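You operate a simulated robot arm through the tools that you are given. There is no shell and no other tool.

You run a simulated two-armed robot. Do the job below in one go: nothing can be reset, and whatever is moved stays where it is left.

## Task
Pull-start the black engine, warm it up and run it at about 2500 rpm.
Fine: fuel tap, choke and switch on before pulling; choke back to run once the counter reads warm.

Only the result counts: the job must be done as asked and must still hold three seconds after the hand-in. Knocking over, shifting, dropping, spilling or breaking anything else fails it.

## Robot
Two 7-joint arms with fingered hands on one trunk that stands fixed in place. Base frame: the origin is at the foot of the trunk, x ahead of it, y to its left, z up. Readings come in mm, degrees, newtons and seconds.
The left shoulder is at [69, 182, 1147], the right one opposite. With the tool pointing down near the work surface each hand reaches from about 440 to 840 mm from the base axis, measured 20 degrees to its own side. Payload 3.8 kg a hand.
Tool frame (each hand has its own): the origin (TCP) lies between the finger pads and is the grasp point; the fingertips stand 30 mm ahead of it; z points along the fingers, y is the line along which they close. The gripper opens to 104 mm. The gripper's body begins 35 mm behind the TCP. The gripper is a hand of 4 fingers: y runs from the thumb to the fingers, the wrist lies at [-17, -104, -178] in the tool frame, and closing takes about 1.5 s.
Orientation is told as [roll, pitch, yaw] about the base's x, y, z axes, in that order, counted from this pose: with the fingers straight down and the wrist toward the robot, the tool's x, y and z point along [0, 1, 0], [1, 0, 0] and [0, 0, -1] of the base frame.

## Interface
- The arms move only by the tool play_rows. It takes "left_series", "right_series" or both (then of equal length, played together; a hand with none holds still); each is text: rows parted by semicolons, each of 7 numbers parted by spaces: the shift along the base's x, y, z in units of 20 mm (1.0 is 20 mm), then the turn, a rotation vector about the base's x, y, z in units of 6 degrees (1.0 is 6 degrees), then the gripper command, from -1 (fully open) to 1 (shut), values between in proportion. In form: x y z rx ry rz claw; .... A call has 1 to 20 rows; each row shifts and turns the commanded pose from where the row before left it. A call with a number of a shift or a turn outside -1 to 1 is refused whole. Each row takes 0.2 s and may step no farther than 50 mm and 8.6 degrees from the row before; otherwise, or with a gripper value out of range, the whole call is refused. Where a pose cannot be reached the arm comes as near as it can. A force on the tool above 40 N (or 10 N above the force at the start of the call, whichever is more), or a blocked arm, ends the call early, and 0.2 s more pass. Each finger travels about 72 mm/s and halts on what it meets, pressing with about 25 N; the grip force reading is that of the motor and also rises with nothing between the fingers. The clock runs only during rows and for 0.2 s after the last one: add rows that do not move to give the fingers time. It gives the time, the measured TCP pose, the force on the tool (base axes), the opening and the grip force at its end, in the units of the frame above (readings bear some noise), with the torque about the TCP (base axes, N m) and any sound that the robot's microphone picked up.
- Cameras (640 x 400 px; columns grow to the right, rows downward): "scene" is now at [152.9, 47.9, 1345.6]; the picture's right is [0.50, -0.87, 0.00], its down [-0.31, -0.18, -0.93] and it looks along [0.81, 0.46, -0.36] (base axes); focal length 265 px, centre (320, 200). "left" rides on the left gripper at [-66, -90, -126] in its tool frame; the picture's right is [-0.78, -0.30, 0.56], its down [0.57, -0.70, 0.42] and it looks along [0.26, 0.65, 0.71] (tool axes); focal length 275 px, centre (320, 200). "right" rides on the right gripper at [66, -90, -126] in its tool frame; the picture's right is [-0.78, 0.30, -0.56], its down [-0.57, -0.70, 0.42] and it looks along [-0.26, 0.65, 0.71] (tool axes); focal length 275 px, centre (320, 200). There is no depth. A picture from a camera that has moved, and an enlarged one, comes with that camera's place and axes in the base frame and with its lens.
- camera(camera): a new picture of that camera. The clock stands still meanwhile.
- move_column(by): slides the trunk up (or, below 0, down) by that many mm; the arms and the scene camera ride with it, the base frame stays. It gives what a move gives, with no picture.
- grasp_type(shape, hand): the hand has 4 fingers and takes this shape, open, in about a second: jaw (thumb against the fingers, like two jaws); tri (thumb and two fingers); tip (a fingertip pinch); poke (one finger out to press); point (the index stretched); flat (the hand flat); cup (the hand cupped); fist (a fist). The gripper value then closes the fingers along that shape, each until it touches; the sizes above hold for jaw. It gives what a move gives, with no picture.
- turn_head(pan, tilt): turns the head with the scene camera to pan (to the left, within 86 degrees either way) and tilt (down, from -29 to 69), counted from straight ahead of the robot. It gives what a move gives.
- zoom(camera, box): a new picture of the part [left, top, right, bottom] of that camera's present view, enlarged. The clock stands still meanwhile.
- finish_job(): hands the job in; it is judged then, once.

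Nothing tells you positions but the pictures and the camera data. Unless the task says otherwise, let go and move clear before handing in.

The tools are called by a JSON object that holds its "method" and its "body". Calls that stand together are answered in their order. play_rows: Moves the arms, as the interface text tells. Its arguments: {"type":"object","properties":{"left_series":{"type":"string"},"right_series":{"type":"string"}},"required":[]} The other tools are called the same way: move_column (by) slides the trunk up or down; grasp_type (shape, hand) gives the hand a shape; turn_head (pan, tilt) turns the head that bears the scene camera; camera (camera) takes a picture; zoom (camera, box) takes an enlarged picture of a part of a camera's view; finish_job () hands the job in.

At the start:

```text
t: 0.0
left_ee_pos: [279.7, 415.9, 1254.7]
left_ee_rot: [0.1, 0.0, 0.0]
left_contact_force: [0.1, 0.1, 0.3]
left_torque: [0.02, 0.01, 0.03]
left_gripper_width: 103.9
left_grip_force: 0.0
left_shape: jaw
right_ee_pos: [456.3, 69.2, 1200.9]
right_ee_rot: [0.1, 0.1, -0.1]
right_contact_force: [-0.7, 0.2, 0.0]
right_torque: [-0.01, -0.02, 0.01]
right_gripper_width: 103.6
right_grip_force: 0.0
right_shape: jaw
trunk travel left (down, up): [-300.0, 456.0]
head pan, tilt: [29.9, 21.2]
```

scene: 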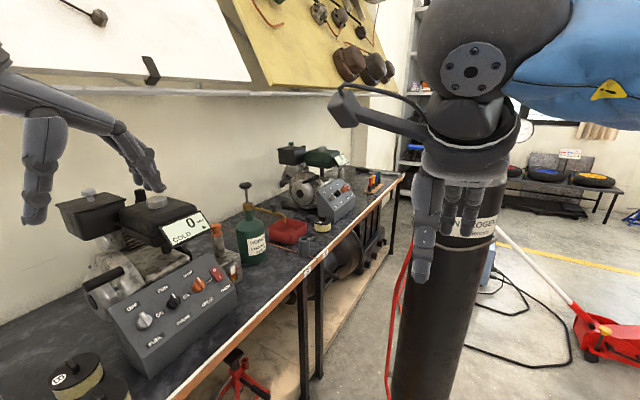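
right: 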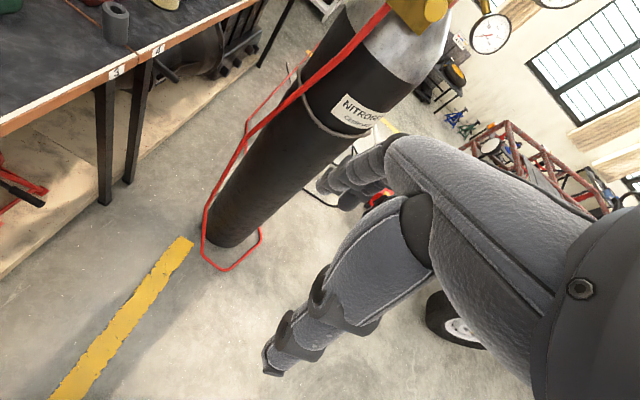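
left: 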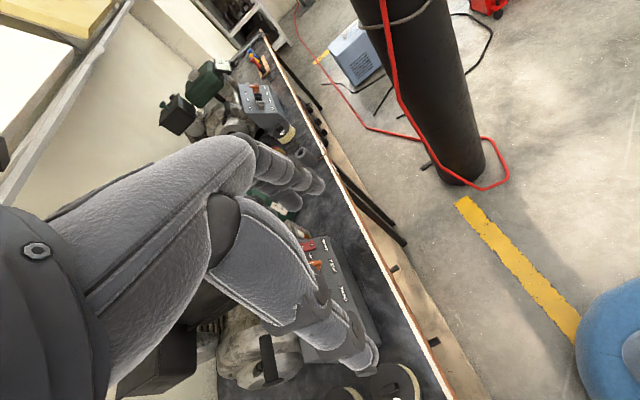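

The near engine has a black tank and a counter showing "0 COLD", with a grey control panel in front. A second engine with a green tank stands farther off. I'll look closer before moving anything.

{"method": "zoom", "body": {"camera": "scene", "box": [40, 160, 260, 380]}}

{"method": "zoom", "body": {"camera": "scene", "box": [220, 120, 400, 260]}}

{"method": "turn_head", "body": {"pan": 60, "tilt": 35}}

{"method": "camera", "body": {"camera": "scene"}}

```text
1.82 times, centred on (150, 270) of scene
camera zoom: at [152.9, 47.9, 1345.6], right [0.5, -0.87, 0.0], down [-0.31, -0.18, -0.93], along [0.81, 0.46, -0.36], focal length 481 px, centre (629, 73)
```

zoom: 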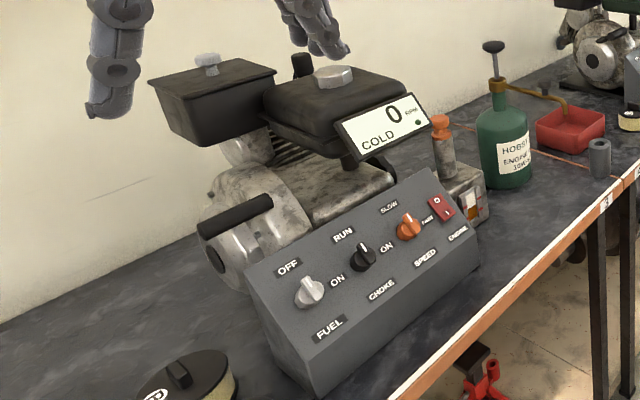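

```text
2.86 times, centred on (310, 190) of scene
camera zoom: at [152.9, 47.9, 1345.6], right [0.5, -0.87, 0.0], down [-0.31, -0.18, -0.93], along [0.81, 0.46, -0.36], focal length 756 px, centre (349, 229)
```

zoom: 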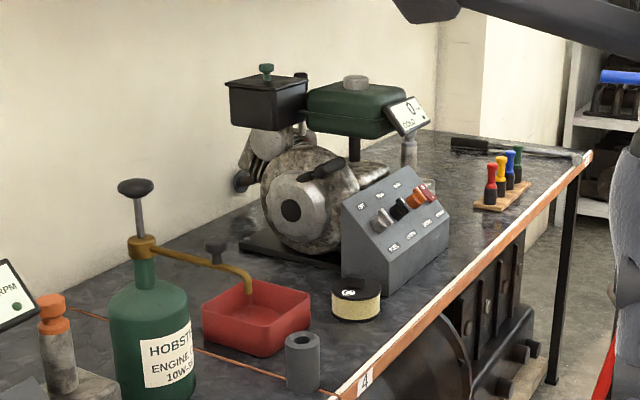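

```text
t: 0.9
left_ee_pos: [279.9, 416.1, 1255.7]
left_ee_rot: [0.0, 0.0, 0.0]
left_contact_force: [0.3, -0.1, -0.1]
left_torque: [0.0, 0.0, 0.04]
left_gripper_width: 103.8
left_grip_force: 0.0
left_shape: jaw
right_ee_pos: [456.5, 69.1, 1201.6]
right_ee_rot: [0.0, 0.0, -0.1]
right_contact_force: [-0.1, 0.5, -0.1]
right_torque: [0.01, -0.02, 0.01]
right_gripper_width: 103.5
right_grip_force: 0.0
right_shape: jaw
trunk travel left (down, up): [-300.0, 456.0]
head pan, tilt: [60.0, 35.0]
```

```text
taken
camera scene: at [116.4, 77.7, 1323.7], right [0.87, -0.5, 0.0], down [-0.29, -0.5, -0.82], along [0.41, 0.71, -0.57], focal length 265 px, centre (320, 200)
```

scene: 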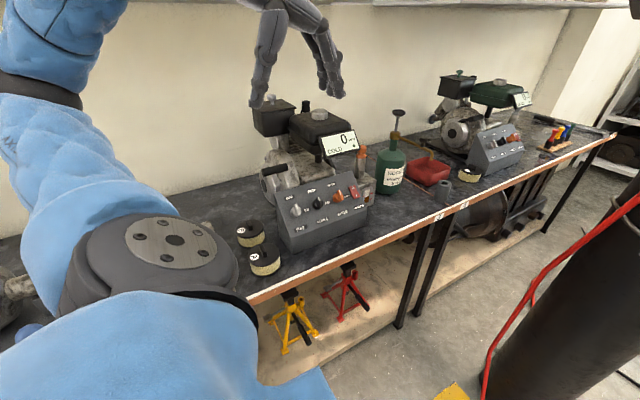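

The black engine and its panel are now better in view. I'll zoom in to read the knobs and locate them.

{"method": "zoom", "body": {"camera": "scene", "box": [230, 85, 400, 285]}}

{"method": "zoom", "body": {"camera": "scene", "box": [270, 165, 380, 250]}}

{"method": "zoom", "body": {"camera": "left", "box": [180, 200, 460, 400]}}

```text
2.00 times, centred on (315, 185) of scene
camera zoom: at [116.4, 77.7, 1323.7], right [0.87, -0.5, 0.0], down [-0.29, -0.5, -0.82], along [0.41, 0.71, -0.57], focal length 529 px, centre (330, 230)
```

zoom: 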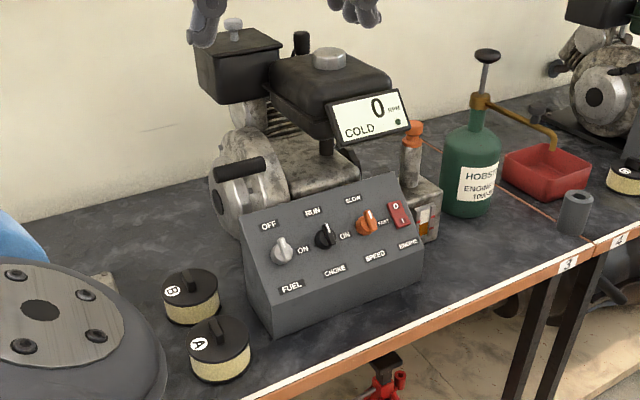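

```text
4.71 times, centred on (325, 208) of scene
camera zoom: at [116.4, 77.7, 1323.7], right [0.87, -0.5, 0.0], down [-0.29, -0.5, -0.82], along [0.41, 0.71, -0.57], focal length 1245 px, centre (296, 165)
```

zoom: 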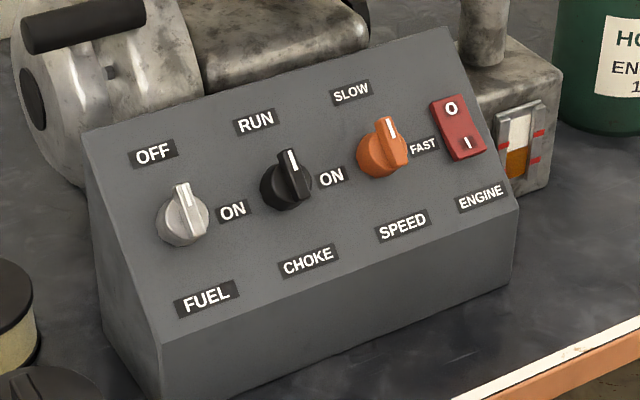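

```text
2.00 times, centred on (320, 300) of left
camera zoom: at [190.1, 349.8, 1379.7], right [-0.3, -0.78, -0.56], down [-0.7, 0.57, -0.42], along [0.65, 0.26, -0.71], focal length 551 px, centre (320, 0)
```

zoom: 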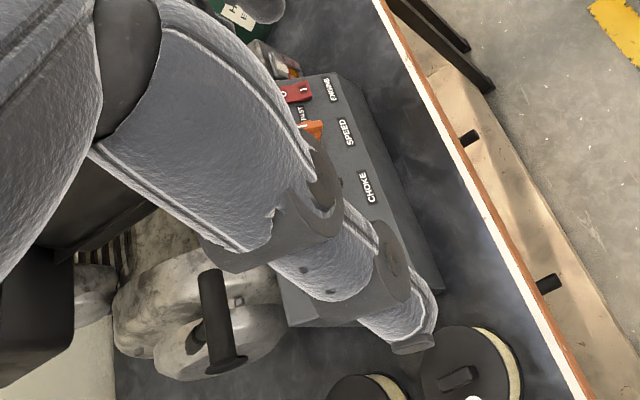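

The near panel has three knobs, each now pointing up: fuel OFF, choke RUN, speed SLOW. The engine rocker sits to their right with O on top, and the pull handle is the black bar at the engine's left. A rough triangulation puts the fuel knob at about (368, 658, 849). I'll yaw the left hand to clear the view and use its camera.

{"method": "play_rows", "body": {"left_series": "0 0 0 0 0 1 -1;0 0 0 0 0 1 -1;0 0 0 0 0 1 -1;0 0 0 0 0 1 -1;0 0 0 0 0 1 -1;0 0 0 0 0 1 -1;0 0 0 0 0 1 -1;0 0 0 0 0 1 -1;0 0 0 0 0 1 -1;0 0 0 0 0 1 -1"}}

{"method": "camera", "body": {"camera": "left"}}

{"method": "camera", "body": {"camera": "scene"}}

```text
t: 3.1
left_ee_pos: [281.3, 418.0, 1255.0]
left_ee_rot: [0.0, 0.1, 60.1]
left_contact_force: [0.0, -0.5, 0.1]
left_torque: [-0.01, 0.01, 0.05]
left_gripper_width: 103.8
left_grip_force: 0.1
left_shape: jaw
right_ee_pos: [456.8, 68.8, 1201.0]
right_ee_rot: [0.0, 0.0, -0.1]
right_contact_force: [-0.9, 0.3, 0.5]
right_torque: [0.01, -0.01, 0.0]
right_gripper_width: 103.5
right_grip_force: 0.2
right_shape: jaw
trunk travel left (down, up): [-300.0, 456.0]
head pan, tilt: [60.0, 35.0]
```

```text
taken
camera left: at [292.7, 305.4, 1379.4], right [0.52, -0.64, -0.56], down [-0.85, -0.32, -0.42], along [0.09, 0.69, -0.71], focal length 275 px, centre (320, 200)
```

left: 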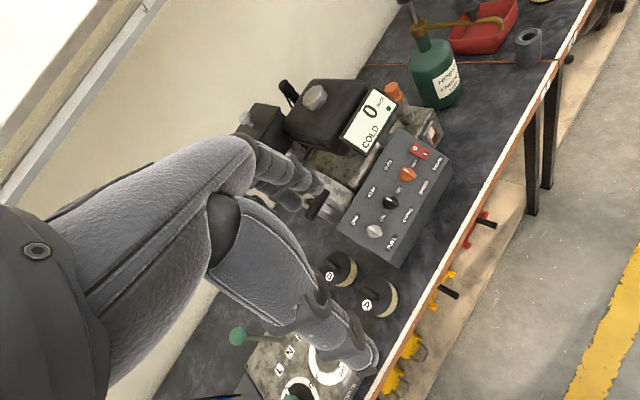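

```text
taken
camera scene: at [116.5, 77.4, 1323.6], right [0.87, -0.5, 0.0], down [-0.29, -0.5, -0.82], along [0.41, 0.71, -0.57], focal length 265 px, centre (320, 200)
```

scene: 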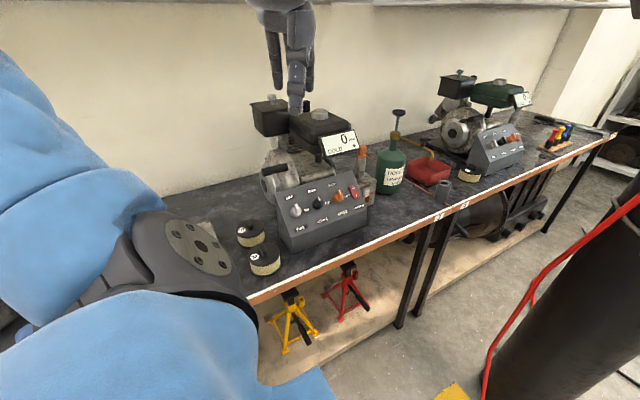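

The left camera now has a clear view of the whole panel and engine. I'll zoom in for accurate pixel positions.

{"method": "zoom", "body": {"camera": "left", "box": [300, 110, 460, 270]}}

{"method": "zoom", "body": {"camera": "left", "box": [220, 60, 420, 260]}}

{"method": "zoom", "body": {"camera": "scene", "box": [240, 90, 380, 260]}}

```text
2.50 times, centred on (380, 190) of left
camera zoom: at [292.7, 305.4, 1379.4], right [0.52, -0.64, -0.56], down [-0.85, -0.32, -0.42], along [0.09, 0.69, -0.71], focal length 688 px, centre (170, 225)
```

zoom: 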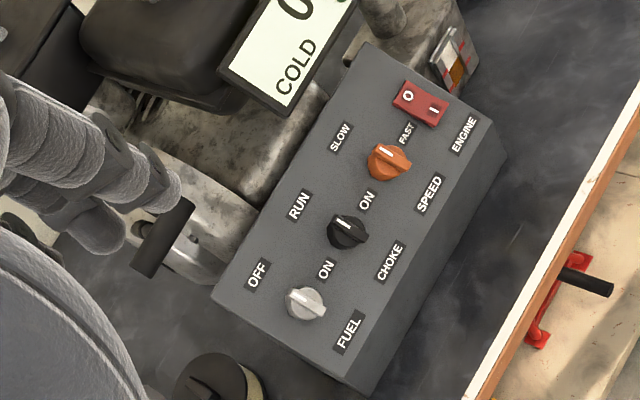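

```text
2.00 times, centred on (320, 160) of left
camera zoom: at [292.7, 305.4, 1379.4], right [0.52, -0.64, -0.56], down [-0.85, -0.32, -0.42], along [0.09, 0.69, -0.71], focal length 551 px, centre (320, 280)
```

zoom: 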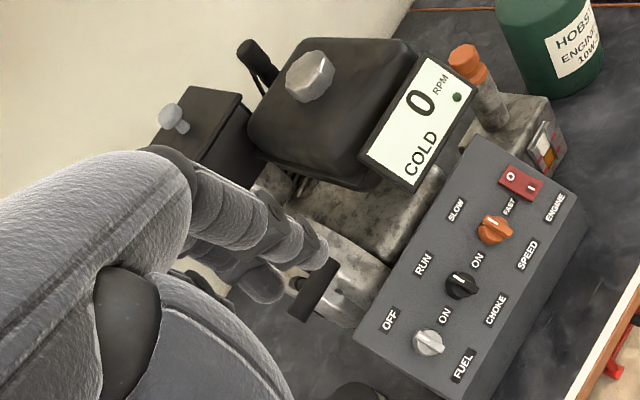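

```text
2.35 times, centred on (310, 175) of scene
camera zoom: at [116.5, 77.4, 1323.6], right [0.87, -0.5, 0.0], down [-0.29, -0.5, -0.82], along [0.41, 0.71, -0.57], focal length 622 px, centre (344, 259)
```

zoom: 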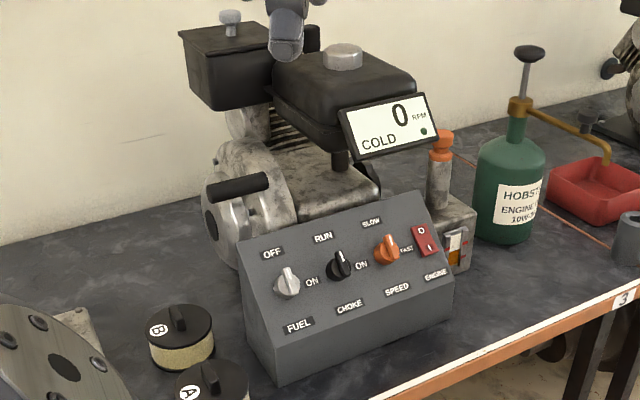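

The two views give rough knob positions, but their disagreement is about 10–20 mm. I'll lower the left hand so its camera sees the panel and pull handle closer up.

{"method": "play_rows", "body": {"left_series": "-0.3 0 -1 0 0 0 -1;-0.3 0 -1 0 0 0 -1;-0.3 0 -1 0 0 0 -1;-0.3 0 -1 0 0 0 -1;-0.3 0 -1 0 0 0 -1;-0.3 0 -1 0 0 0 -1;-0.3 0 -1 0 0 0 -1"}}

{"method": "grasp_type", "body": {"shape": "poke", "hand": "left"}}

{"method": "camera", "body": {"camera": "left"}}

{"method": "camera", "body": {"camera": "scene"}}

```text
t: 4.8
left_ee_pos: [260.2, 433.7, 1160.5]
left_ee_rot: [0.0, 0.2, 60.0]
left_contact_force: [0.3, 0.6, 0.7]
left_torque: [-0.03, -0.02, 0.05]
left_gripper_width: 103.8
left_grip_force: 0.0
left_shape: jaw
left hand out of reach, approached as far as the arm can: row 5, 6, 7
right_ee_pos: [456.6, 70.3, 1201.3]
right_ee_rot: [0.0, 0.1, -0.1]
right_contact_force: [0.2, 0.4, 0.2]
right_torque: [0.03, 0.0, 0.02]
right_gripper_width: 103.6
right_grip_force: 0.2
right_shape: jaw
trunk travel left (down, up): [-300.0, 456.0]
head pan, tilt: [60.0, 35.0]
```

```text
t: 5.7
left_ee_pos: [259.3, 433.1, 1160.4]
left_ee_rot: [0.1, 0.2, 60.0]
left_contact_force: [-0.1, -0.2, -0.2]
left_torque: [0.03, -0.01, -0.02]
left_gripper_width: 0.1
left_grip_force: 0.2
left_shape: poke
right_ee_pos: [455.8, 68.1, 1202.9]
right_ee_rot: [0.1, -0.1, -0.1]
right_contact_force: [0.4, -0.5, -0.2]
right_torque: [-0.01, 0.01, 0.01]
right_gripper_width: 103.6
right_grip_force: 0.1
right_shape: jaw
trunk travel left (down, up): [-300.0, 456.0]
head pan, tilt: [60.0, 35.0]
```

```text
taken
camera left: at [272.3, 321.4, 1286.0], right [0.52, -0.65, -0.56], down [-0.85, -0.32, -0.42], along [0.09, 0.69, -0.72], focal length 275 px, centre (320, 200)
```

left: 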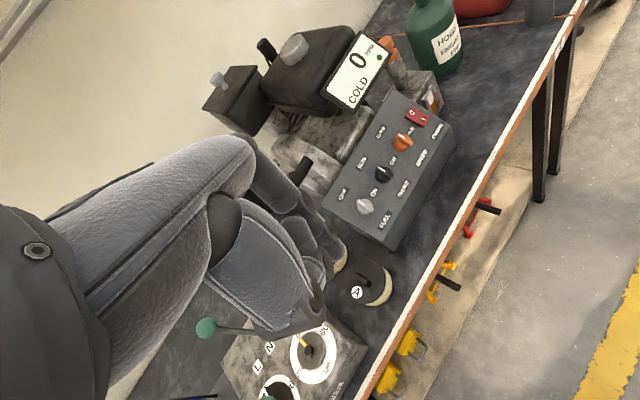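

```text
taken
camera scene: at [116.4, 77.8, 1323.6], right [0.87, -0.5, 0.0], down [-0.29, -0.5, -0.82], along [0.41, 0.71, -0.57], focal length 265 px, centre (320, 200)
```

scene: 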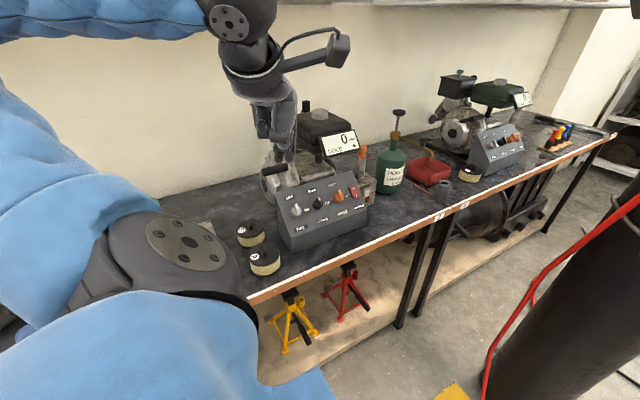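

The hand got too close to its own shoulder to go lower there. The view is still useful, so I'll zoom in on the panel, the handle and the hand.

{"method": "zoom", "body": {"camera": "left", "box": [310, 80, 470, 260]}}

{"method": "zoom", "body": {"camera": "left", "box": [220, 100, 380, 220]}}

{"method": "zoom", "body": {"camera": "scene", "box": [200, 80, 330, 220]}}

```text
2.22 times, centred on (390, 170) of left
camera zoom: at [272.3, 321.4, 1286.0], right [0.52, -0.65, -0.56], down [-0.85, -0.32, -0.42], along [0.09, 0.69, -0.72], focal length 612 px, centre (164, 267)
```

zoom: 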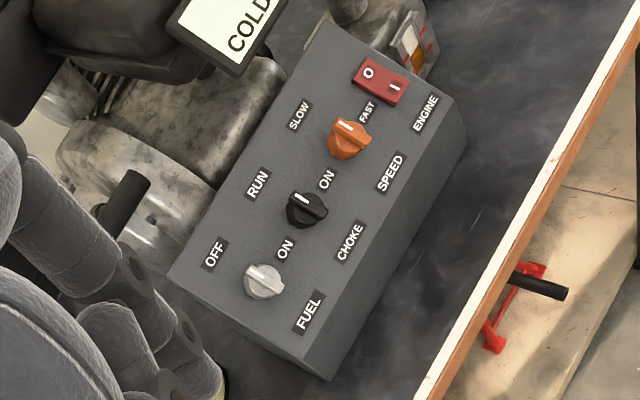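

```text
3.33 times, centred on (300, 160) of left
camera zoom: at [272.3, 321.4, 1286.0], right [0.52, -0.65, -0.56], down [-0.85, -0.32, -0.42], along [0.09, 0.69, -0.72], focal length 918 px, centre (387, 333)
```

zoom: 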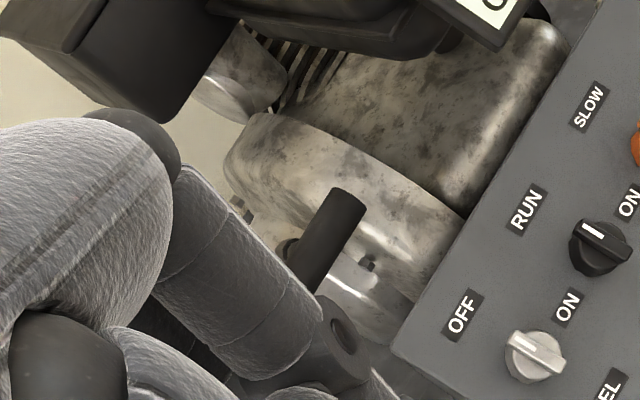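

```text
2.86 times, centred on (265, 150) of scene
camera zoom: at [116.4, 77.8, 1323.6], right [0.87, -0.5, 0.0], down [-0.29, -0.5, -0.82], along [0.41, 0.71, -0.57], focal length 756 px, centre (477, 343)
```

zoom: 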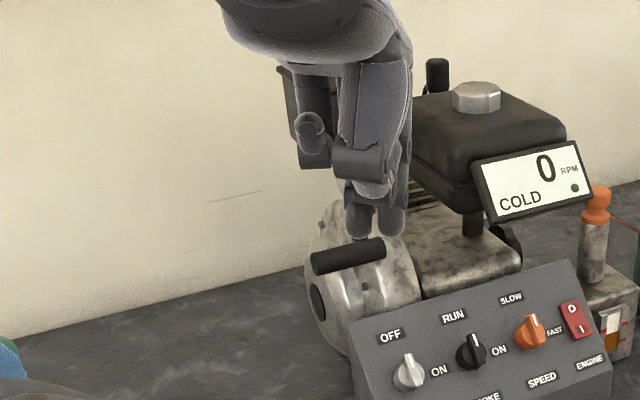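

Triangulating from the two left-camera views and the scene camera gives:

| Item | Position (mm) |
|---|---|
| Fuel knob | (351, 612, 878) |
| Choke knob | (422, 613, 878) |
| Speed knob | (490, 612, 881) |
| Rocker | (553, 619, 872) |
| Pull bar | along x from 308 to 372, at y≈719, z≈959 |

The panel slopes about 42° and lies parallel to x, the bench edge is at y≈498, and the bench top is at z≈768. Next I'll turn the hand to face the panel and try the fingertip pinch shape.

{"method": "play_rows", "body": {"left_series": "1 0.3 -0.4 0 0 1 -1;1 0.3 -0.4 0 0 1 -1;1 0.3 -0.4 0 0 1 -1;1 0.3 -0.4 0 0 1 -1;0.5 0.3 -0.4 0 0 1 -1;0 0 0 1 0 0 -1;0 0 0 1 0 0 -1;0 0 0 1 0 0 -1;0 0 0 1 0 0 -1;0 0 0 1 0 0 -1;0 0 0 1 0 0 -1;0 0 0 1 0 0 -1"}}

{"method": "grasp_type", "body": {"shape": "tip", "hand": "left"}}

{"method": "camera", "body": {"camera": "scene"}}

{"method": "camera", "body": {"camera": "left"}}

```text
t: 8.2
left_ee_pos: [352.2, 461.3, 1123.7]
left_ee_rot: [0.1, -42.1, 90.0]
left_contact_force: [-0.6, -0.5, -0.3]
left_torque: [-0.02, 0.02, 0.01]
left_gripper_width: 0.0
left_grip_force: 0.1
left_shape: poke
right_ee_pos: [457.0, 69.4, 1201.1]
right_ee_rot: [0.0, 0.1, -0.1]
right_contact_force: [0.4, 0.0, 0.4]
right_torque: [0.0, -0.01, 0.0]
right_gripper_width: 103.5
right_grip_force: 0.1
right_shape: jaw
trunk travel left (down, up): [-300.0, 456.0]
head pan, tilt: [60.0, 35.0]
```

```text
t: 9.2
left_ee_pos: [352.4, 461.1, 1123.2]
left_ee_rot: [0.0, -42.0, 90.0]
left_contact_force: [-0.1, -0.5, -1.0]
left_torque: [-0.01, -0.02, -0.04]
left_gripper_width: 103.9
left_grip_force: 0.0
left_shape: tip
right_ee_pos: [455.4, 70.1, 1201.5]
right_ee_rot: [0.0, -0.1, -0.1]
right_contact_force: [-0.5, -0.7, 0.0]
right_torque: [-0.02, -0.01, -0.02]
right_gripper_width: 103.2
right_grip_force: 0.0
right_shape: jaw
trunk travel left (down, up): [-300.0, 456.0]
head pan, tilt: [60.0, 35.0]
```

```text
taken
camera scene: at [116.4, 77.7, 1323.6], right [0.87, -0.5, 0.0], down [-0.29, -0.5, -0.82], along [0.41, 0.71, -0.57], focal length 265 px, centre (320, 200)
```

scene: 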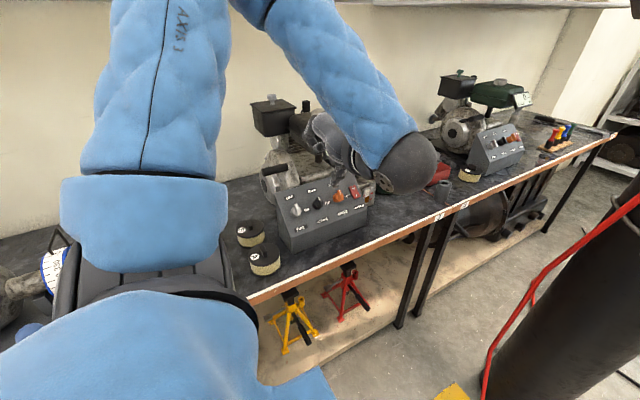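

```text
taken
camera left: at [418.1, 309.6, 1156.1], right [0.78, 0.15, -0.61], down [-0.57, -0.24, -0.78], along [-0.26, 0.96, -0.1], focal length 275 px, centre (320, 200)
```

left: 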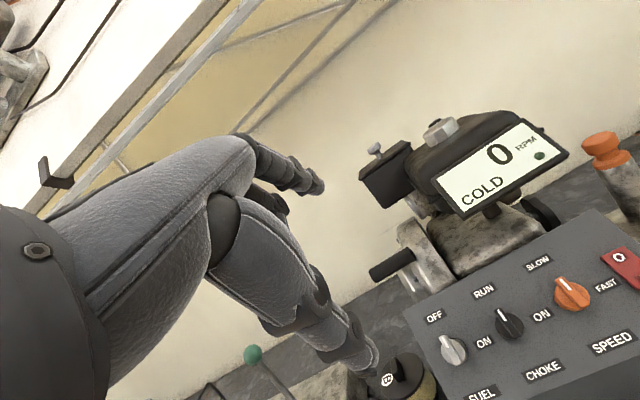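

The left camera now sees the panel, handle and counter almost head-on. I'll zoom in on the handle and the knobs.

{"method": "zoom", "body": {"camera": "left", "box": [340, 180, 480, 320]}}

{"method": "zoom", "body": {"camera": "left", "box": [400, 220, 640, 400]}}

{"method": "zoom", "body": {"camera": "left", "box": [140, 100, 400, 390]}}

```text
2.86 times, centred on (410, 250) of left
camera zoom: at [418.1, 309.6, 1156.1], right [0.78, 0.15, -0.61], down [-0.57, -0.24, -0.78], along [-0.26, 0.96, -0.1], focal length 786 px, centre (63, 57)
```

zoom: 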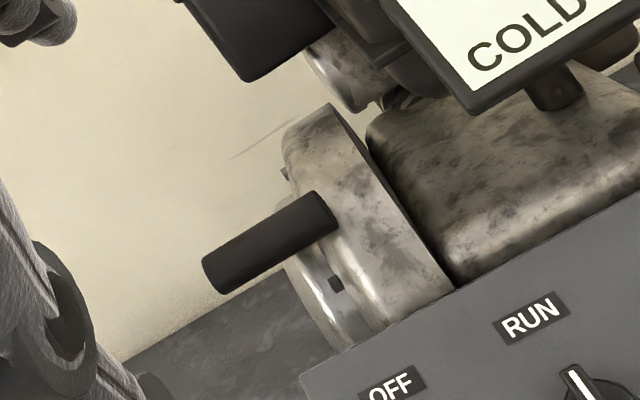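

```text
2.22 times, centred on (520, 310) of left
camera zoom: at [418.1, 309.6, 1156.1], right [0.78, 0.15, -0.61], down [-0.57, -0.24, -0.78], along [-0.26, 0.96, -0.1], focal length 612 px, centre (-124, -44)
```

zoom: 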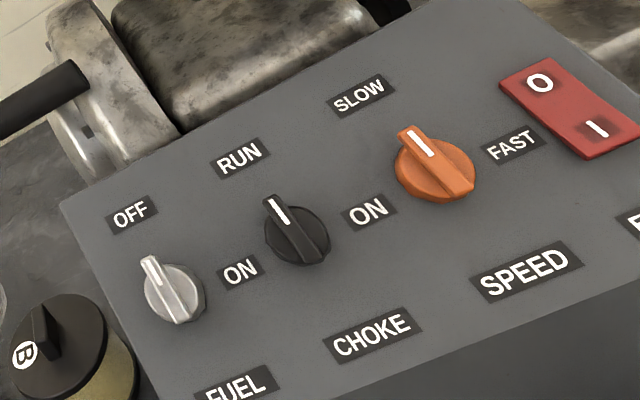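

```text
1.38 times, centred on (270, 245) of left
camera zoom: at [418.1, 309.6, 1156.1], right [0.78, 0.15, -0.61], down [-0.57, -0.24, -0.78], along [-0.26, 0.96, -0.1], focal length 380 px, centre (389, 138)
```

zoom: 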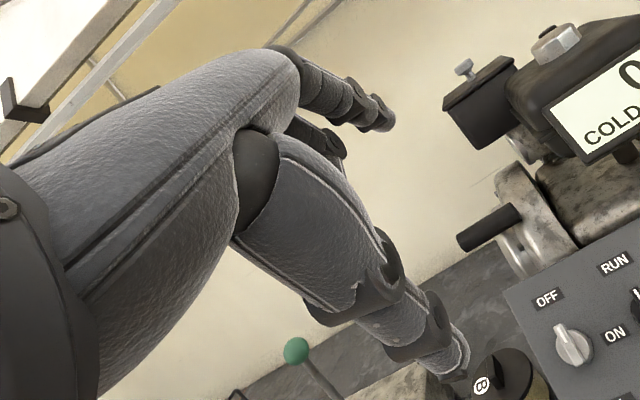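

The knobs have a round base with a raised fin across it, and the fins stand about 16–20 mm off a roughly 45° panel face. Before approaching, I'll close the pinch in free air to see where the fingertips meet.

{"method": "play_rows", "body": {"left_series": "0 0 0 0.5 0 0 1;0 0 0 0 0 0 1;0 0 0 0 0 0 1;0 0 0 0 0 0 1;0 0 0 0 0 0 1;0 0 0 0 0 0 1;0 0 0 0 0 0 1;0 0 0 0 0 0 1"}}

{"method": "camera", "body": {"camera": "left"}}

{"method": "zoom", "body": {"camera": "scene", "box": [220, 60, 460, 240]}}

```text
t: 10.9
left_ee_pos: [352.6, 468.5, 1122.3]
left_ee_rot: [0.0, -44.8, 89.9]
left_contact_force: [0.3, 0.9, -0.3]
left_torque: [0.0, -0.01, 0.01]
left_gripper_width: 0.1
left_grip_force: 25.0
left_shape: tip
left hand out of reach, approached as far as the arm can: row 1
right_ee_pos: [456.4, 68.9, 1201.2]
right_ee_rot: [0.0, 0.0, -0.1]
right_contact_force: [-0.3, -0.7, -0.1]
right_torque: [0.01, 0.03, 0.02]
right_gripper_width: 103.6
right_grip_force: 0.0
right_shape: jaw
trunk travel left (down, up): [-300.0, 456.0]
head pan, tilt: [60.0, 35.0]
```

```text
taken
camera left: at [417.5, 314.2, 1148.0], right [0.78, 0.18, -0.6], down [-0.57, -0.2, -0.8], along [-0.26, 0.96, -0.05], focal length 275 px, centre (320, 200)
```

left: 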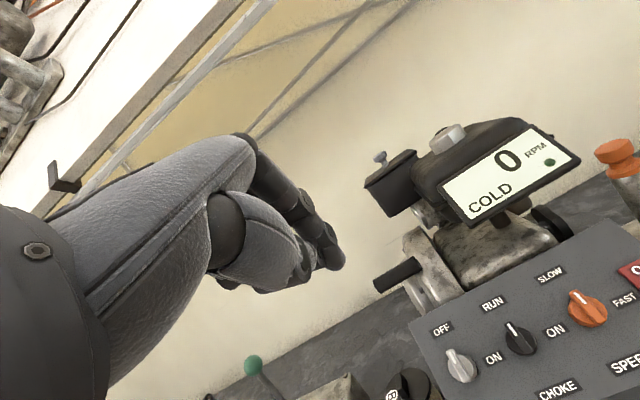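

```text
2.22 times, centred on (340, 150) of scene
camera zoom: at [116.4, 77.7, 1323.6], right [0.87, -0.5, 0.0], down [-0.29, -0.5, -0.82], along [0.41, 0.71, -0.57], focal length 588 px, centre (276, 311)
```

zoom: 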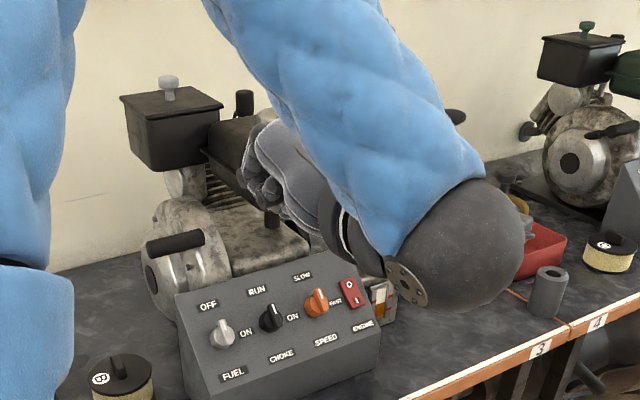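

In the closed pinch the fingertips sit about 30 mm ahead of the TCP, as expected. I'll move to a point about 80 mm off the fuel knob with the hand turned 45° counter-clockwise about the panel normal, so that squeezing will turn the fin clockwise.

{"method": "play_rows", "body": {"left_series": "0 0.43 -0.96 0 -0.59 0.59 -0.15;0 0.43 -0.96 0 -0.59 0.59 -0.15;0 0.43 -0.96 0 -0.59 0.59 -0.15;0 0.43 -0.96 0 -0.59 0.59 -0.15;0 0.43 -0.96 0 -0.59 0.59 -0.15;0 0.43 -0.96 0 -0.59 0.59 -0.15;0 0.43 -0.96 0 -0.59 0.59 -0.15;0 0.43 -0.96 0 -0.59 0.59 -0.15;0 0.43 -0.96 0 -0.59 0.59 -0.15"}}

{"method": "camera", "body": {"camera": "left"}}

{"method": "camera", "body": {"camera": "scene"}}

```text
t: 12.9
left_ee_pos: [403.5, 643.2, 1023.9]
left_ee_rot: [-35.1, -30.0, 144.6]
left_contact_force: [0.1, 0.0, -0.3]
left_torque: [0.0, 0.02, 0.01]
left_gripper_width: 59.7
left_grip_force: 0.0
left_shape: tip
left hand out of reach, approached as far as the arm can: row 3, 4, 5, 6, 7, 8, 9
right_ee_pos: [457.2, 70.6, 1200.8]
right_ee_rot: [0.0, 0.1, -0.1]
right_contact_force: [0.2, -0.6, -0.3]
right_torque: [-0.01, 0.03, 0.02]
right_gripper_width: 103.5
right_grip_force: 0.0
right_shape: jaw
trunk travel left (down, up): [-300.0, 456.0]
head pan, tilt: [60.0, 35.0]
```

```text
taken
camera left: at [513.8, 541.7, 1100.1], right [0.76, 0.63, -0.16], down [0.09, -0.34, -0.94], along [-0.65, 0.7, -0.31], focal length 275 px, centre (320, 200)
```

left: 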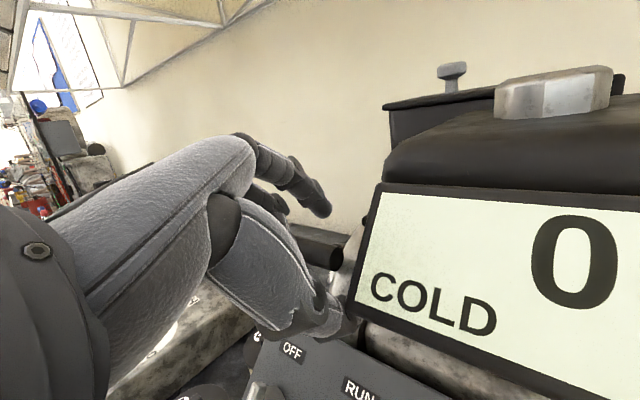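

```text
taken
camera scene: at [116.8, 78.5, 1323.5], right [0.87, -0.5, 0.0], down [-0.29, -0.5, -0.82], along [0.41, 0.71, -0.57], focal length 265 px, centre (320, 200)
```

scene: 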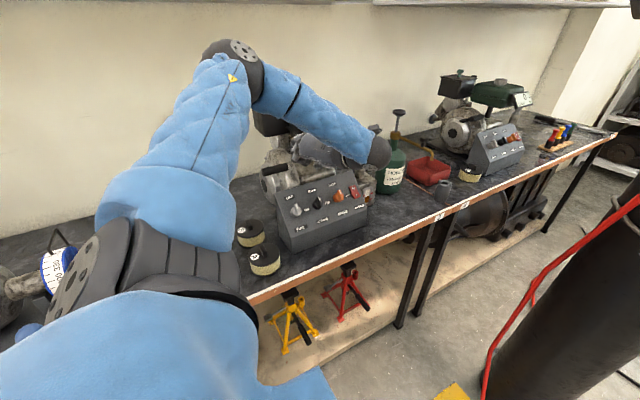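

The 45° counter-clockwise hand pose is out of reach for this arm, which drifted toward the counter without touching it. I'll back out to the straight-on orientation, and push the fins with a poked finger instead.

{"method": "play_rows", "body": {"left_series": "-0.1 -0.9 0 0 0.3 -0.3 -0.15;-0.1 -0.9 0 0 0.3 -0.3 -0.15;-0.3 -0.6 -0.1 0 0.59 -0.59 -0.15;-0.3 -0.6 -0.1 0 0.59 -0.59 -0.15;-0.3 -0.6 -0.1 0 0.59 -0.59 -0.15;-0.3 -0.4 -0.2 0 0.59 -0.59 -0.15;-0.3 -0.4 -0.2 0 0.59 -0.59 -0.15;-0.3 -0.4 -0.2 0 0.59 -0.59 -0.15;-0.3 -0.2 -0.2 0 0.59 -0.59 -0.15"}}

{"method": "camera", "body": {"camera": "scene"}}

{"method": "camera", "body": {"camera": "left"}}

```text
t: 14.9
left_ee_pos: [363.5, 553.2, 1009.0]
left_ee_rot: [-4.8, -44.9, 96.8]
left_contact_force: [-0.2, -0.4, -0.2]
left_torque: [0.0, -0.03, -0.03]
left_gripper_width: 59.8
left_grip_force: 0.1
left_shape: tip
left hand out of reach, approached as far as the arm can: row 1, 2
right_ee_pos: [455.6, 69.5, 1201.0]
right_ee_rot: [-0.1, 0.0, -0.1]
right_contact_force: [0.7, -0.1, 0.0]
right_torque: [0.0, 0.0, -0.04]
right_gripper_width: 103.5
right_grip_force: 0.0
right_shape: jaw
trunk travel left (down, up): [-300.0, 456.0]
head pan, tilt: [60.0, 35.0]
```

```text
taken
camera scene: at [116.2, 77.8, 1323.7], right [0.87, -0.5, 0.0], down [-0.29, -0.5, -0.82], along [0.41, 0.71, -0.57], focal length 265 px, centre (320, 200)
```

scene: 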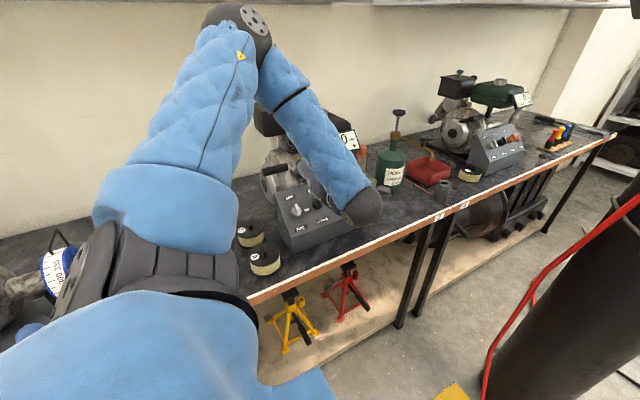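

```text
taken
camera left: at [437.8, 404.8, 1038.3], right [0.8, 0.23, -0.56], down [-0.51, -0.23, -0.83], along [-0.32, 0.95, -0.06], focal length 275 px, centre (320, 200)
```

left: 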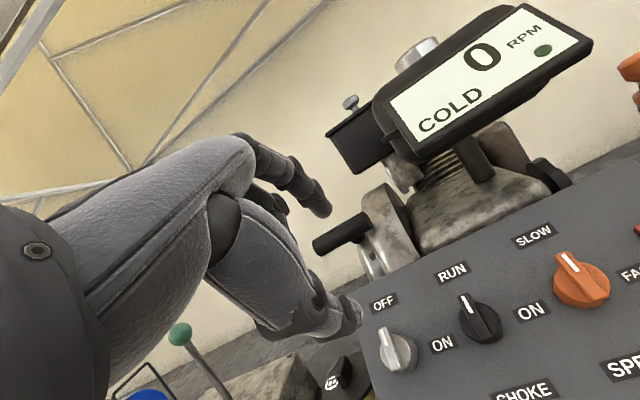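

The hand is now roughly square to the panel and clear of it. I'll trim the orientation, switch to the poke shape and see where the fingertip lies in the camera view.

{"method": "play_rows", "body": {"left_series": "-0.3 0 0 0 0.57 -0.57 -1;-0.3 0 0 0 0 0 -1"}}

{"method": "grasp_type", "body": {"shape": "poke", "hand": "left"}}

{"method": "camera", "body": {"camera": "left"}}

{"method": "zoom", "body": {"camera": "scene", "box": [230, 80, 410, 260]}}

```text
t: 15.6
left_ee_pos: [353.9, 555.1, 1009.2]
left_ee_rot: [0.0, -45.0, 89.9]
left_contact_force: [0.3, -0.1, -0.3]
left_torque: [-0.02, 0.0, 0.0]
left_gripper_width: 103.5
left_grip_force: 0.1
left_shape: tip
right_ee_pos: [455.8, 69.2, 1201.1]
right_ee_rot: [0.0, 0.0, -0.1]
right_contact_force: [1.0, 0.7, 0.7]
right_torque: [0.03, 0.0, 0.02]
right_gripper_width: 103.4
right_grip_force: 0.0
right_shape: jaw
trunk travel left (down, up): [-300.0, 456.0]
head pan, tilt: [60.0, 35.0]
```

```text
t: 16.4
left_ee_pos: [353.4, 554.1, 1008.7]
left_ee_rot: [-0.2, -45.0, 90.1]
left_contact_force: [-1.1, -0.3, -1.1]
left_torque: [0.0, 0.03, 0.0]
left_gripper_width: 0.0
left_grip_force: 0.0
left_shape: poke
right_ee_pos: [456.3, 69.7, 1201.1]
right_ee_rot: [0.1, 0.0, -0.1]
right_contact_force: [-0.2, -0.5, 0.0]
right_torque: [0.0, 0.01, 0.02]
right_gripper_width: 103.5
right_grip_force: 0.1
right_shape: jaw
trunk travel left (down, up): [-300.0, 456.0]
head pan, tilt: [60.0, 35.0]
```

```text
taken
camera left: at [420.2, 402.1, 1033.6], right [0.78, 0.19, -0.6], down [-0.57, -0.2, -0.8], along [-0.27, 0.96, -0.05], focal length 275 px, centre (320, 200)
```

left: 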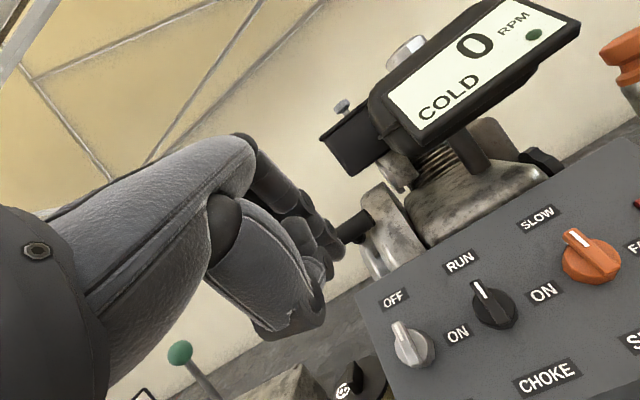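

```text
2.22 times, centred on (320, 170) of scene
camera zoom: at [116.4, 77.8, 1323.6], right [0.87, -0.5, 0.0], down [-0.29, -0.5, -0.82], along [0.41, 0.71, -0.57], focal length 588 px, centre (320, 267)
```

zoom: 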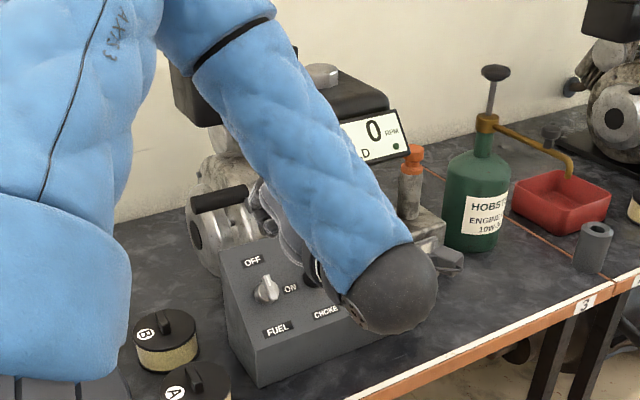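

{"method": "zoom", "body": {"camera": "left", "box": [200, 130, 440, 380]}}

{"method": "zoom", "body": {"camera": "left", "box": [360, 180, 640, 400]}}

```text
1.60 times, centred on (320, 255) of left
camera zoom: at [420.2, 402.1, 1033.6], right [0.78, 0.19, -0.6], down [-0.57, -0.2, -0.8], along [-0.27, 0.96, -0.05], focal length 440 px, centre (320, 112)
```

zoom: 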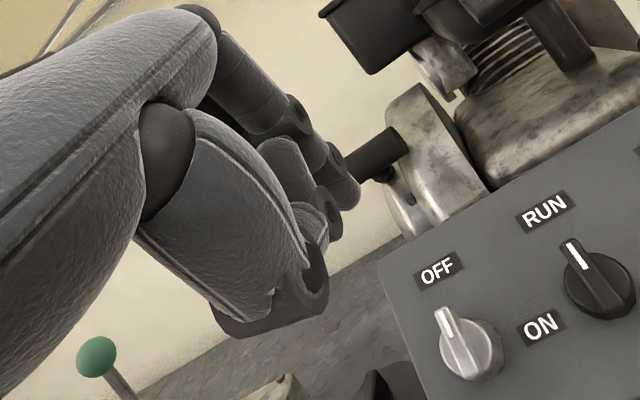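

```text
1.82 times, centred on (500, 290) of left
camera zoom: at [420.2, 402.1, 1033.6], right [0.78, 0.19, -0.6], down [-0.57, -0.2, -0.8], along [-0.27, 0.96, -0.05], focal length 500 px, centre (-7, 36)
```

zoom: 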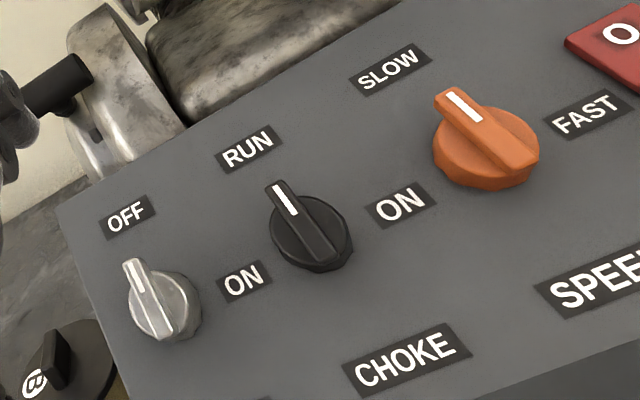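

The poke fingertip sits about 30 mm ahead of the TCP, slightly toward the finger side. My refined fuel knob axis is x≈348, with the fin top about 20 mm off the face. I'll move the fingertip to the left of the fuel fin, still off the panel, and check.

{"method": "play_rows", "body": {"left_series": "-0.344 0.229 -0.852 0 0 0 -1;-0.344 0.229 -0.852 0 0 0 -1;-0.344 0.229 -0.852 0 0 0 -1;-0.344 0.229 -0.852 0 0 0 -1;-0.344 0.229 -0.852 0 0 0 -1;0 0 0 0 0 0 -1"}}

{"method": "camera", "body": {"camera": "left"}}

{"method": "camera", "body": {"camera": "scene"}}

```text
t: 17.9
left_ee_pos: [318.5, 577.2, 923.6]
left_ee_rot: [-0.1, -45.0, 90.1]
left_contact_force: [0.4, 0.2, 0.3]
left_torque: [0.02, 0.02, 0.0]
left_gripper_width: 0.1
left_grip_force: 0.0
left_shape: poke
right_ee_pos: [456.3, 69.1, 1201.5]
right_ee_rot: [0.0, 0.0, -0.1]
right_contact_force: [-0.4, 0.2, -0.3]
right_torque: [0.02, -0.01, -0.01]
right_gripper_width: 103.7
right_grip_force: 0.1
right_shape: jaw
trunk travel left (down, up): [-300.0, 456.0]
head pan, tilt: [60.0, 35.0]
```

```text
taken
camera left: at [385.2, 424.1, 948.2], right [0.78, 0.19, -0.6], down [-0.57, -0.2, -0.8], along [-0.27, 0.96, -0.05], focal length 275 px, centre (320, 200)
```

left: 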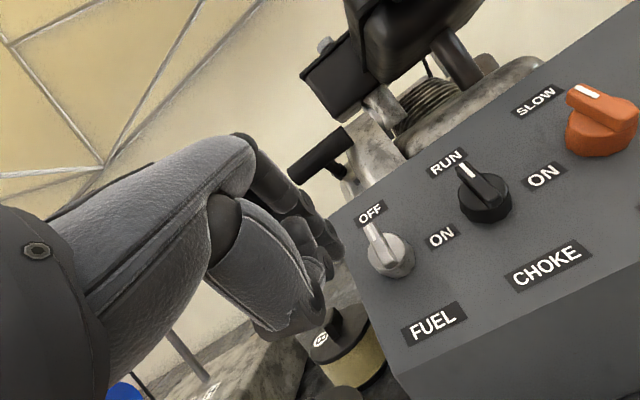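

```text
taken
camera scene: at [116.4, 77.5, 1323.7], right [0.87, -0.5, 0.0], down [-0.29, -0.5, -0.82], along [0.41, 0.71, -0.57], focal length 265 px, centre (320, 200)
```

scene: 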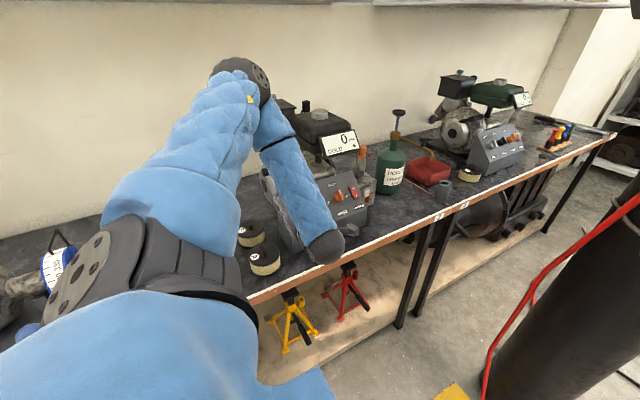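

The fuel knob appears where predicted, within a few pixels. I'll move the fingertip in along the panel normal, beside the fin.

{"method": "play_rows", "body": {"left_series": "0 0.4 -0.4 0 0 0 -1;0 0.4 -0.4 0 0 0 -1;0 0.35 -0.35 0 0 0 -1;0 0 0 0 0 0 -1"}}

{"method": "zoom", "body": {"camera": "left", "box": [240, 140, 440, 300]}}

```text
t: 18.9
left_ee_pos: [319.6, 601.7, 900.3]
left_ee_rot: [-0.1, -45.1, 90.0]
left_contact_force: [0.3, 0.3, 0.0]
left_torque: [0.01, 0.01, -0.02]
left_gripper_width: 0.0
left_grip_force: 0.0
left_shape: poke
right_ee_pos: [455.2, 69.3, 1201.9]
right_ee_rot: [0.1, 0.0, -0.1]
right_contact_force: [-0.6, 0.1, -0.1]
right_torque: [-0.02, -0.01, -0.01]
right_gripper_width: 103.7
right_grip_force: 0.1
right_shape: jaw
trunk travel left (down, up): [-300.0, 456.0]
head pan, tilt: [60.0, 35.0]
```

```text
2.50 times, centred on (340, 220) of left
camera zoom: at [385.9, 448.0, 925.7], right [0.78, 0.19, -0.6], down [-0.57, -0.2, -0.8], along [-0.27, 0.96, -0.05], focal length 688 px, centre (270, 150)
```

zoom: 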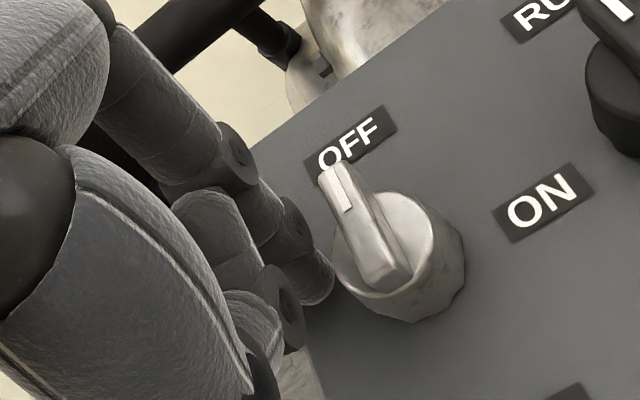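

The fingertip is just left of the fuel knob, level with the upper half of its fin. I'll raise it about 4 mm to clear the round base, then push the fin to the right.

{"method": "play_rows", "body": {"left_series": "0 -0.14 0.14 0 0 0 -1;0.55 -0.035 -0.035 0 0 0 -1;0.18 0.113 0.113 0 0 0 -1;0.235 0.067 0.067 0 0 0 -1;0 0 0 0 0 0 -1"}}

{"method": "zoom", "body": {"camera": "left", "box": [240, 140, 440, 300]}}

```text
t: 20.1
left_ee_pos: [337.8, 601.9, 908.1]
left_ee_rot: [-0.2, -45.3, 90.4]
left_contact_force: [-7.1, 11.8, 14.5]
left_torque: [0.41, 0.04, 0.18]
left_gripper_width: 0.2
left_grip_force: 0.1
left_shape: poke
right_ee_pos: [454.3, 68.7, 1202.2]
right_ee_rot: [0.0, -0.1, -0.1]
right_contact_force: [0.5, 0.6, -0.2]
right_torque: [-0.03, -0.02, 0.03]
right_gripper_width: 103.5
right_grip_force: 0.1
right_shape: jaw
trunk travel left (down, up): [-300.0, 456.0]
head pan, tilt: [60.0, 35.0]
```

```text
2.50 times, centred on (340, 220) of left
camera zoom: at [403.9, 448.7, 932.3], right [0.78, 0.19, -0.6], down [-0.57, -0.19, -0.8], along [-0.27, 0.96, -0.04], focal length 688 px, centre (270, 150)
```

zoom: 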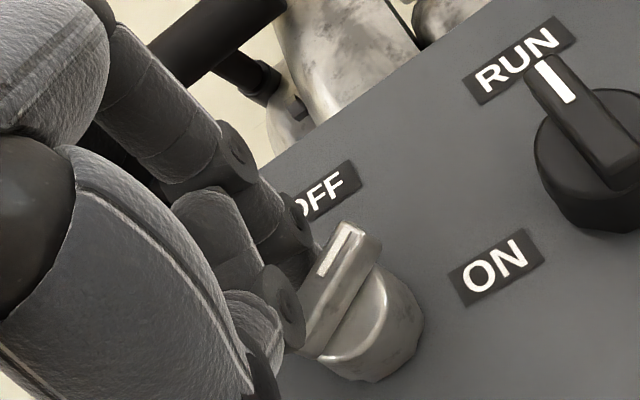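

The fuel fin has turned about 40° clockwise. I'll keep following the arc to bring it round to ON.

{"method": "play_rows", "body": {"left_series": "0.32 -0.05 -0.05 0 0 0 -1;0.245 -0.046 -0.046 0 0 0 -1;0.215 -0.099 -0.099 0 0 0 -1;0 0 0 0 0 0 -1"}}

{"method": "zoom", "body": {"camera": "left", "box": [240, 140, 440, 300]}}

```text
t: 20.9
left_ee_pos: [346.9, 601.8, 906.7]
left_ee_rot: [0.4, -46.4, 90.9]
left_contact_force: [-14.4, 14.6, 22.6]
left_torque: [0.66, 0.1, 0.31]
left_gripper_width: 0.2
left_grip_force: 0.1
left_shape: poke
right_ee_pos: [455.0, 68.7, 1201.9]
right_ee_rot: [0.0, 0.0, -0.1]
right_contact_force: [0.2, 0.3, -0.3]
right_torque: [0.01, 0.01, 0.0]
right_gripper_width: 103.7
right_grip_force: 0.0
right_shape: jaw
trunk travel left (down, up): [-300.0, 456.0]
head pan, tilt: [60.0, 35.0]
stopped in row 4 (left hand): the force on the tool passed its limit at 43 N (the readings are from after the stop); the commanded pose is now the measured one
```

```text
2.50 times, centred on (340, 220) of left
camera zoom: at [416.2, 448.5, 928.0], right [0.77, 0.21, -0.6], down [-0.57, -0.19, -0.8], along [-0.28, 0.96, -0.02], focal length 688 px, centre (270, 150)
```

zoom: 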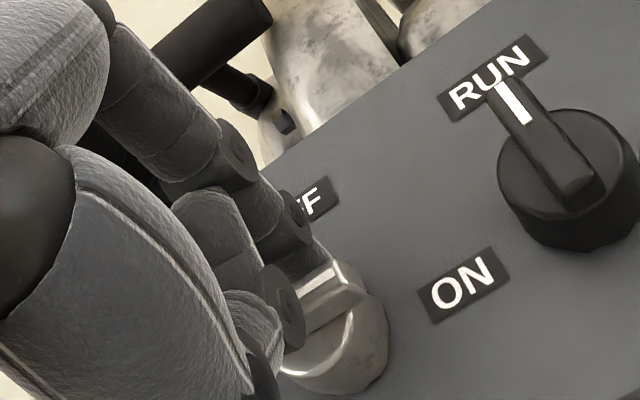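

The fin is at about 75° now, but I'm pushing close to its axis. I'll shift the finger out toward the fin's end and press it down the slope.

{"method": "play_rows", "body": {"left_series": "0 0.12 0.12 0 0 0 -1;0.45 0.02 0.02 0 0 0 -1;0 -0.1 -0.1 0 0 0 -1;0 -0.1 -0.1 0 0 0 -1;0 -0.1 -0.1 0 0 0 -1;0 -0.1 -0.1 0 0 0 -1;0 0 0 0 0 0 -1"}}

{"method": "zoom", "body": {"camera": "left", "box": [240, 140, 440, 300]}}

```text
t: 21.9
left_ee_pos: [355.3, 602.5, 909.0]
left_ee_rot: [0.6, -47.1, 91.1]
left_contact_force: [-16.8, 19.9, 21.0]
left_torque: [0.63, 0.34, 0.18]
left_gripper_width: 0.1
left_grip_force: 0.0
left_shape: poke
right_ee_pos: [455.1, 69.1, 1202.1]
right_ee_rot: [0.1, -0.1, -0.1]
right_contact_force: [0.4, -0.2, -0.7]
right_torque: [0.01, 0.05, -0.02]
right_gripper_width: 103.6
right_grip_force: 0.2
right_shape: jaw
trunk travel left (down, up): [-300.0, 456.0]
head pan, tilt: [60.0, 35.0]
stopped in row 5 (left hand): the force on the tool passed its limit at 42 N (the readings are from after the stop); the commanded pose is now the measured one
```

```text
2.50 times, centred on (340, 220) of left
camera zoom: at [424.5, 450.1, 926.6], right [0.77, 0.23, -0.6], down [-0.57, -0.18, -0.8], along [-0.29, 0.96, -0.01], focal length 688 px, centre (270, 150)
```

zoom: 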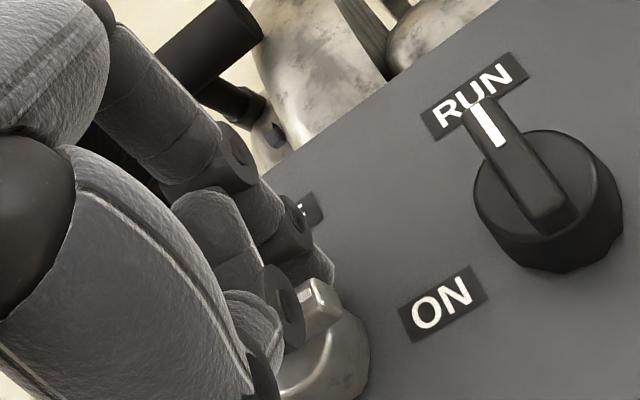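

I'll back the finger off to see where the knob stands.

{"method": "play_rows", "body": {"left_series": "0 0.1 0.1 0 0 0 -1;-0.3 -0.6 0.6 0 0 0 -1;-0.3 -0.8 0.8 0 0 0 -1;0 -0.6 0.6 0 0 0 -1;0 0 0 0 0 0 -1"}}

{"method": "zoom", "body": {"camera": "left", "box": [260, 160, 480, 340]}}

```text
t: 23.1
left_ee_pos: [346.6, 561.2, 947.7]
left_ee_rot: [0.3, -46.4, 90.7]
left_contact_force: [-0.6, 0.6, 0.4]
left_torque: [-0.02, -0.02, 0.01]
left_gripper_width: 0.0
left_grip_force: 0.1
left_shape: poke
right_ee_pos: [454.9, 69.9, 1202.1]
right_ee_rot: [0.0, 0.0, 0.0]
right_contact_force: [-0.3, -0.7, -0.8]
right_torque: [-0.01, 0.01, -0.01]
right_gripper_width: 103.6
right_grip_force: 0.0
right_shape: jaw
trunk travel left (down, up): [-300.0, 456.0]
head pan, tilt: [60.0, 35.0]
```

```text
2.22 times, centred on (370, 250) of left
camera zoom: at [416.0, 408.7, 967.6], right [0.77, 0.21, -0.6], down [-0.57, -0.19, -0.8], along [-0.28, 0.96, -0.02], focal length 612 px, centre (209, 89)
```

zoom: 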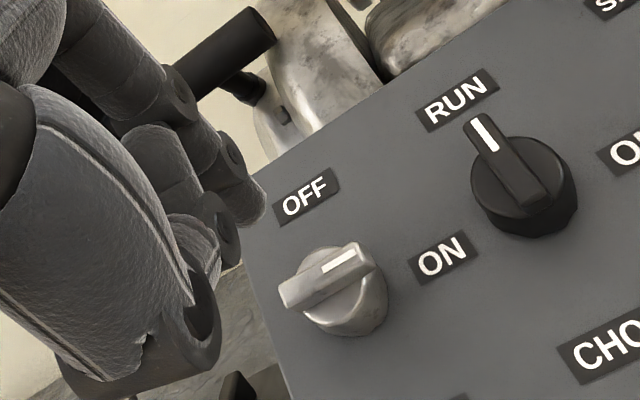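

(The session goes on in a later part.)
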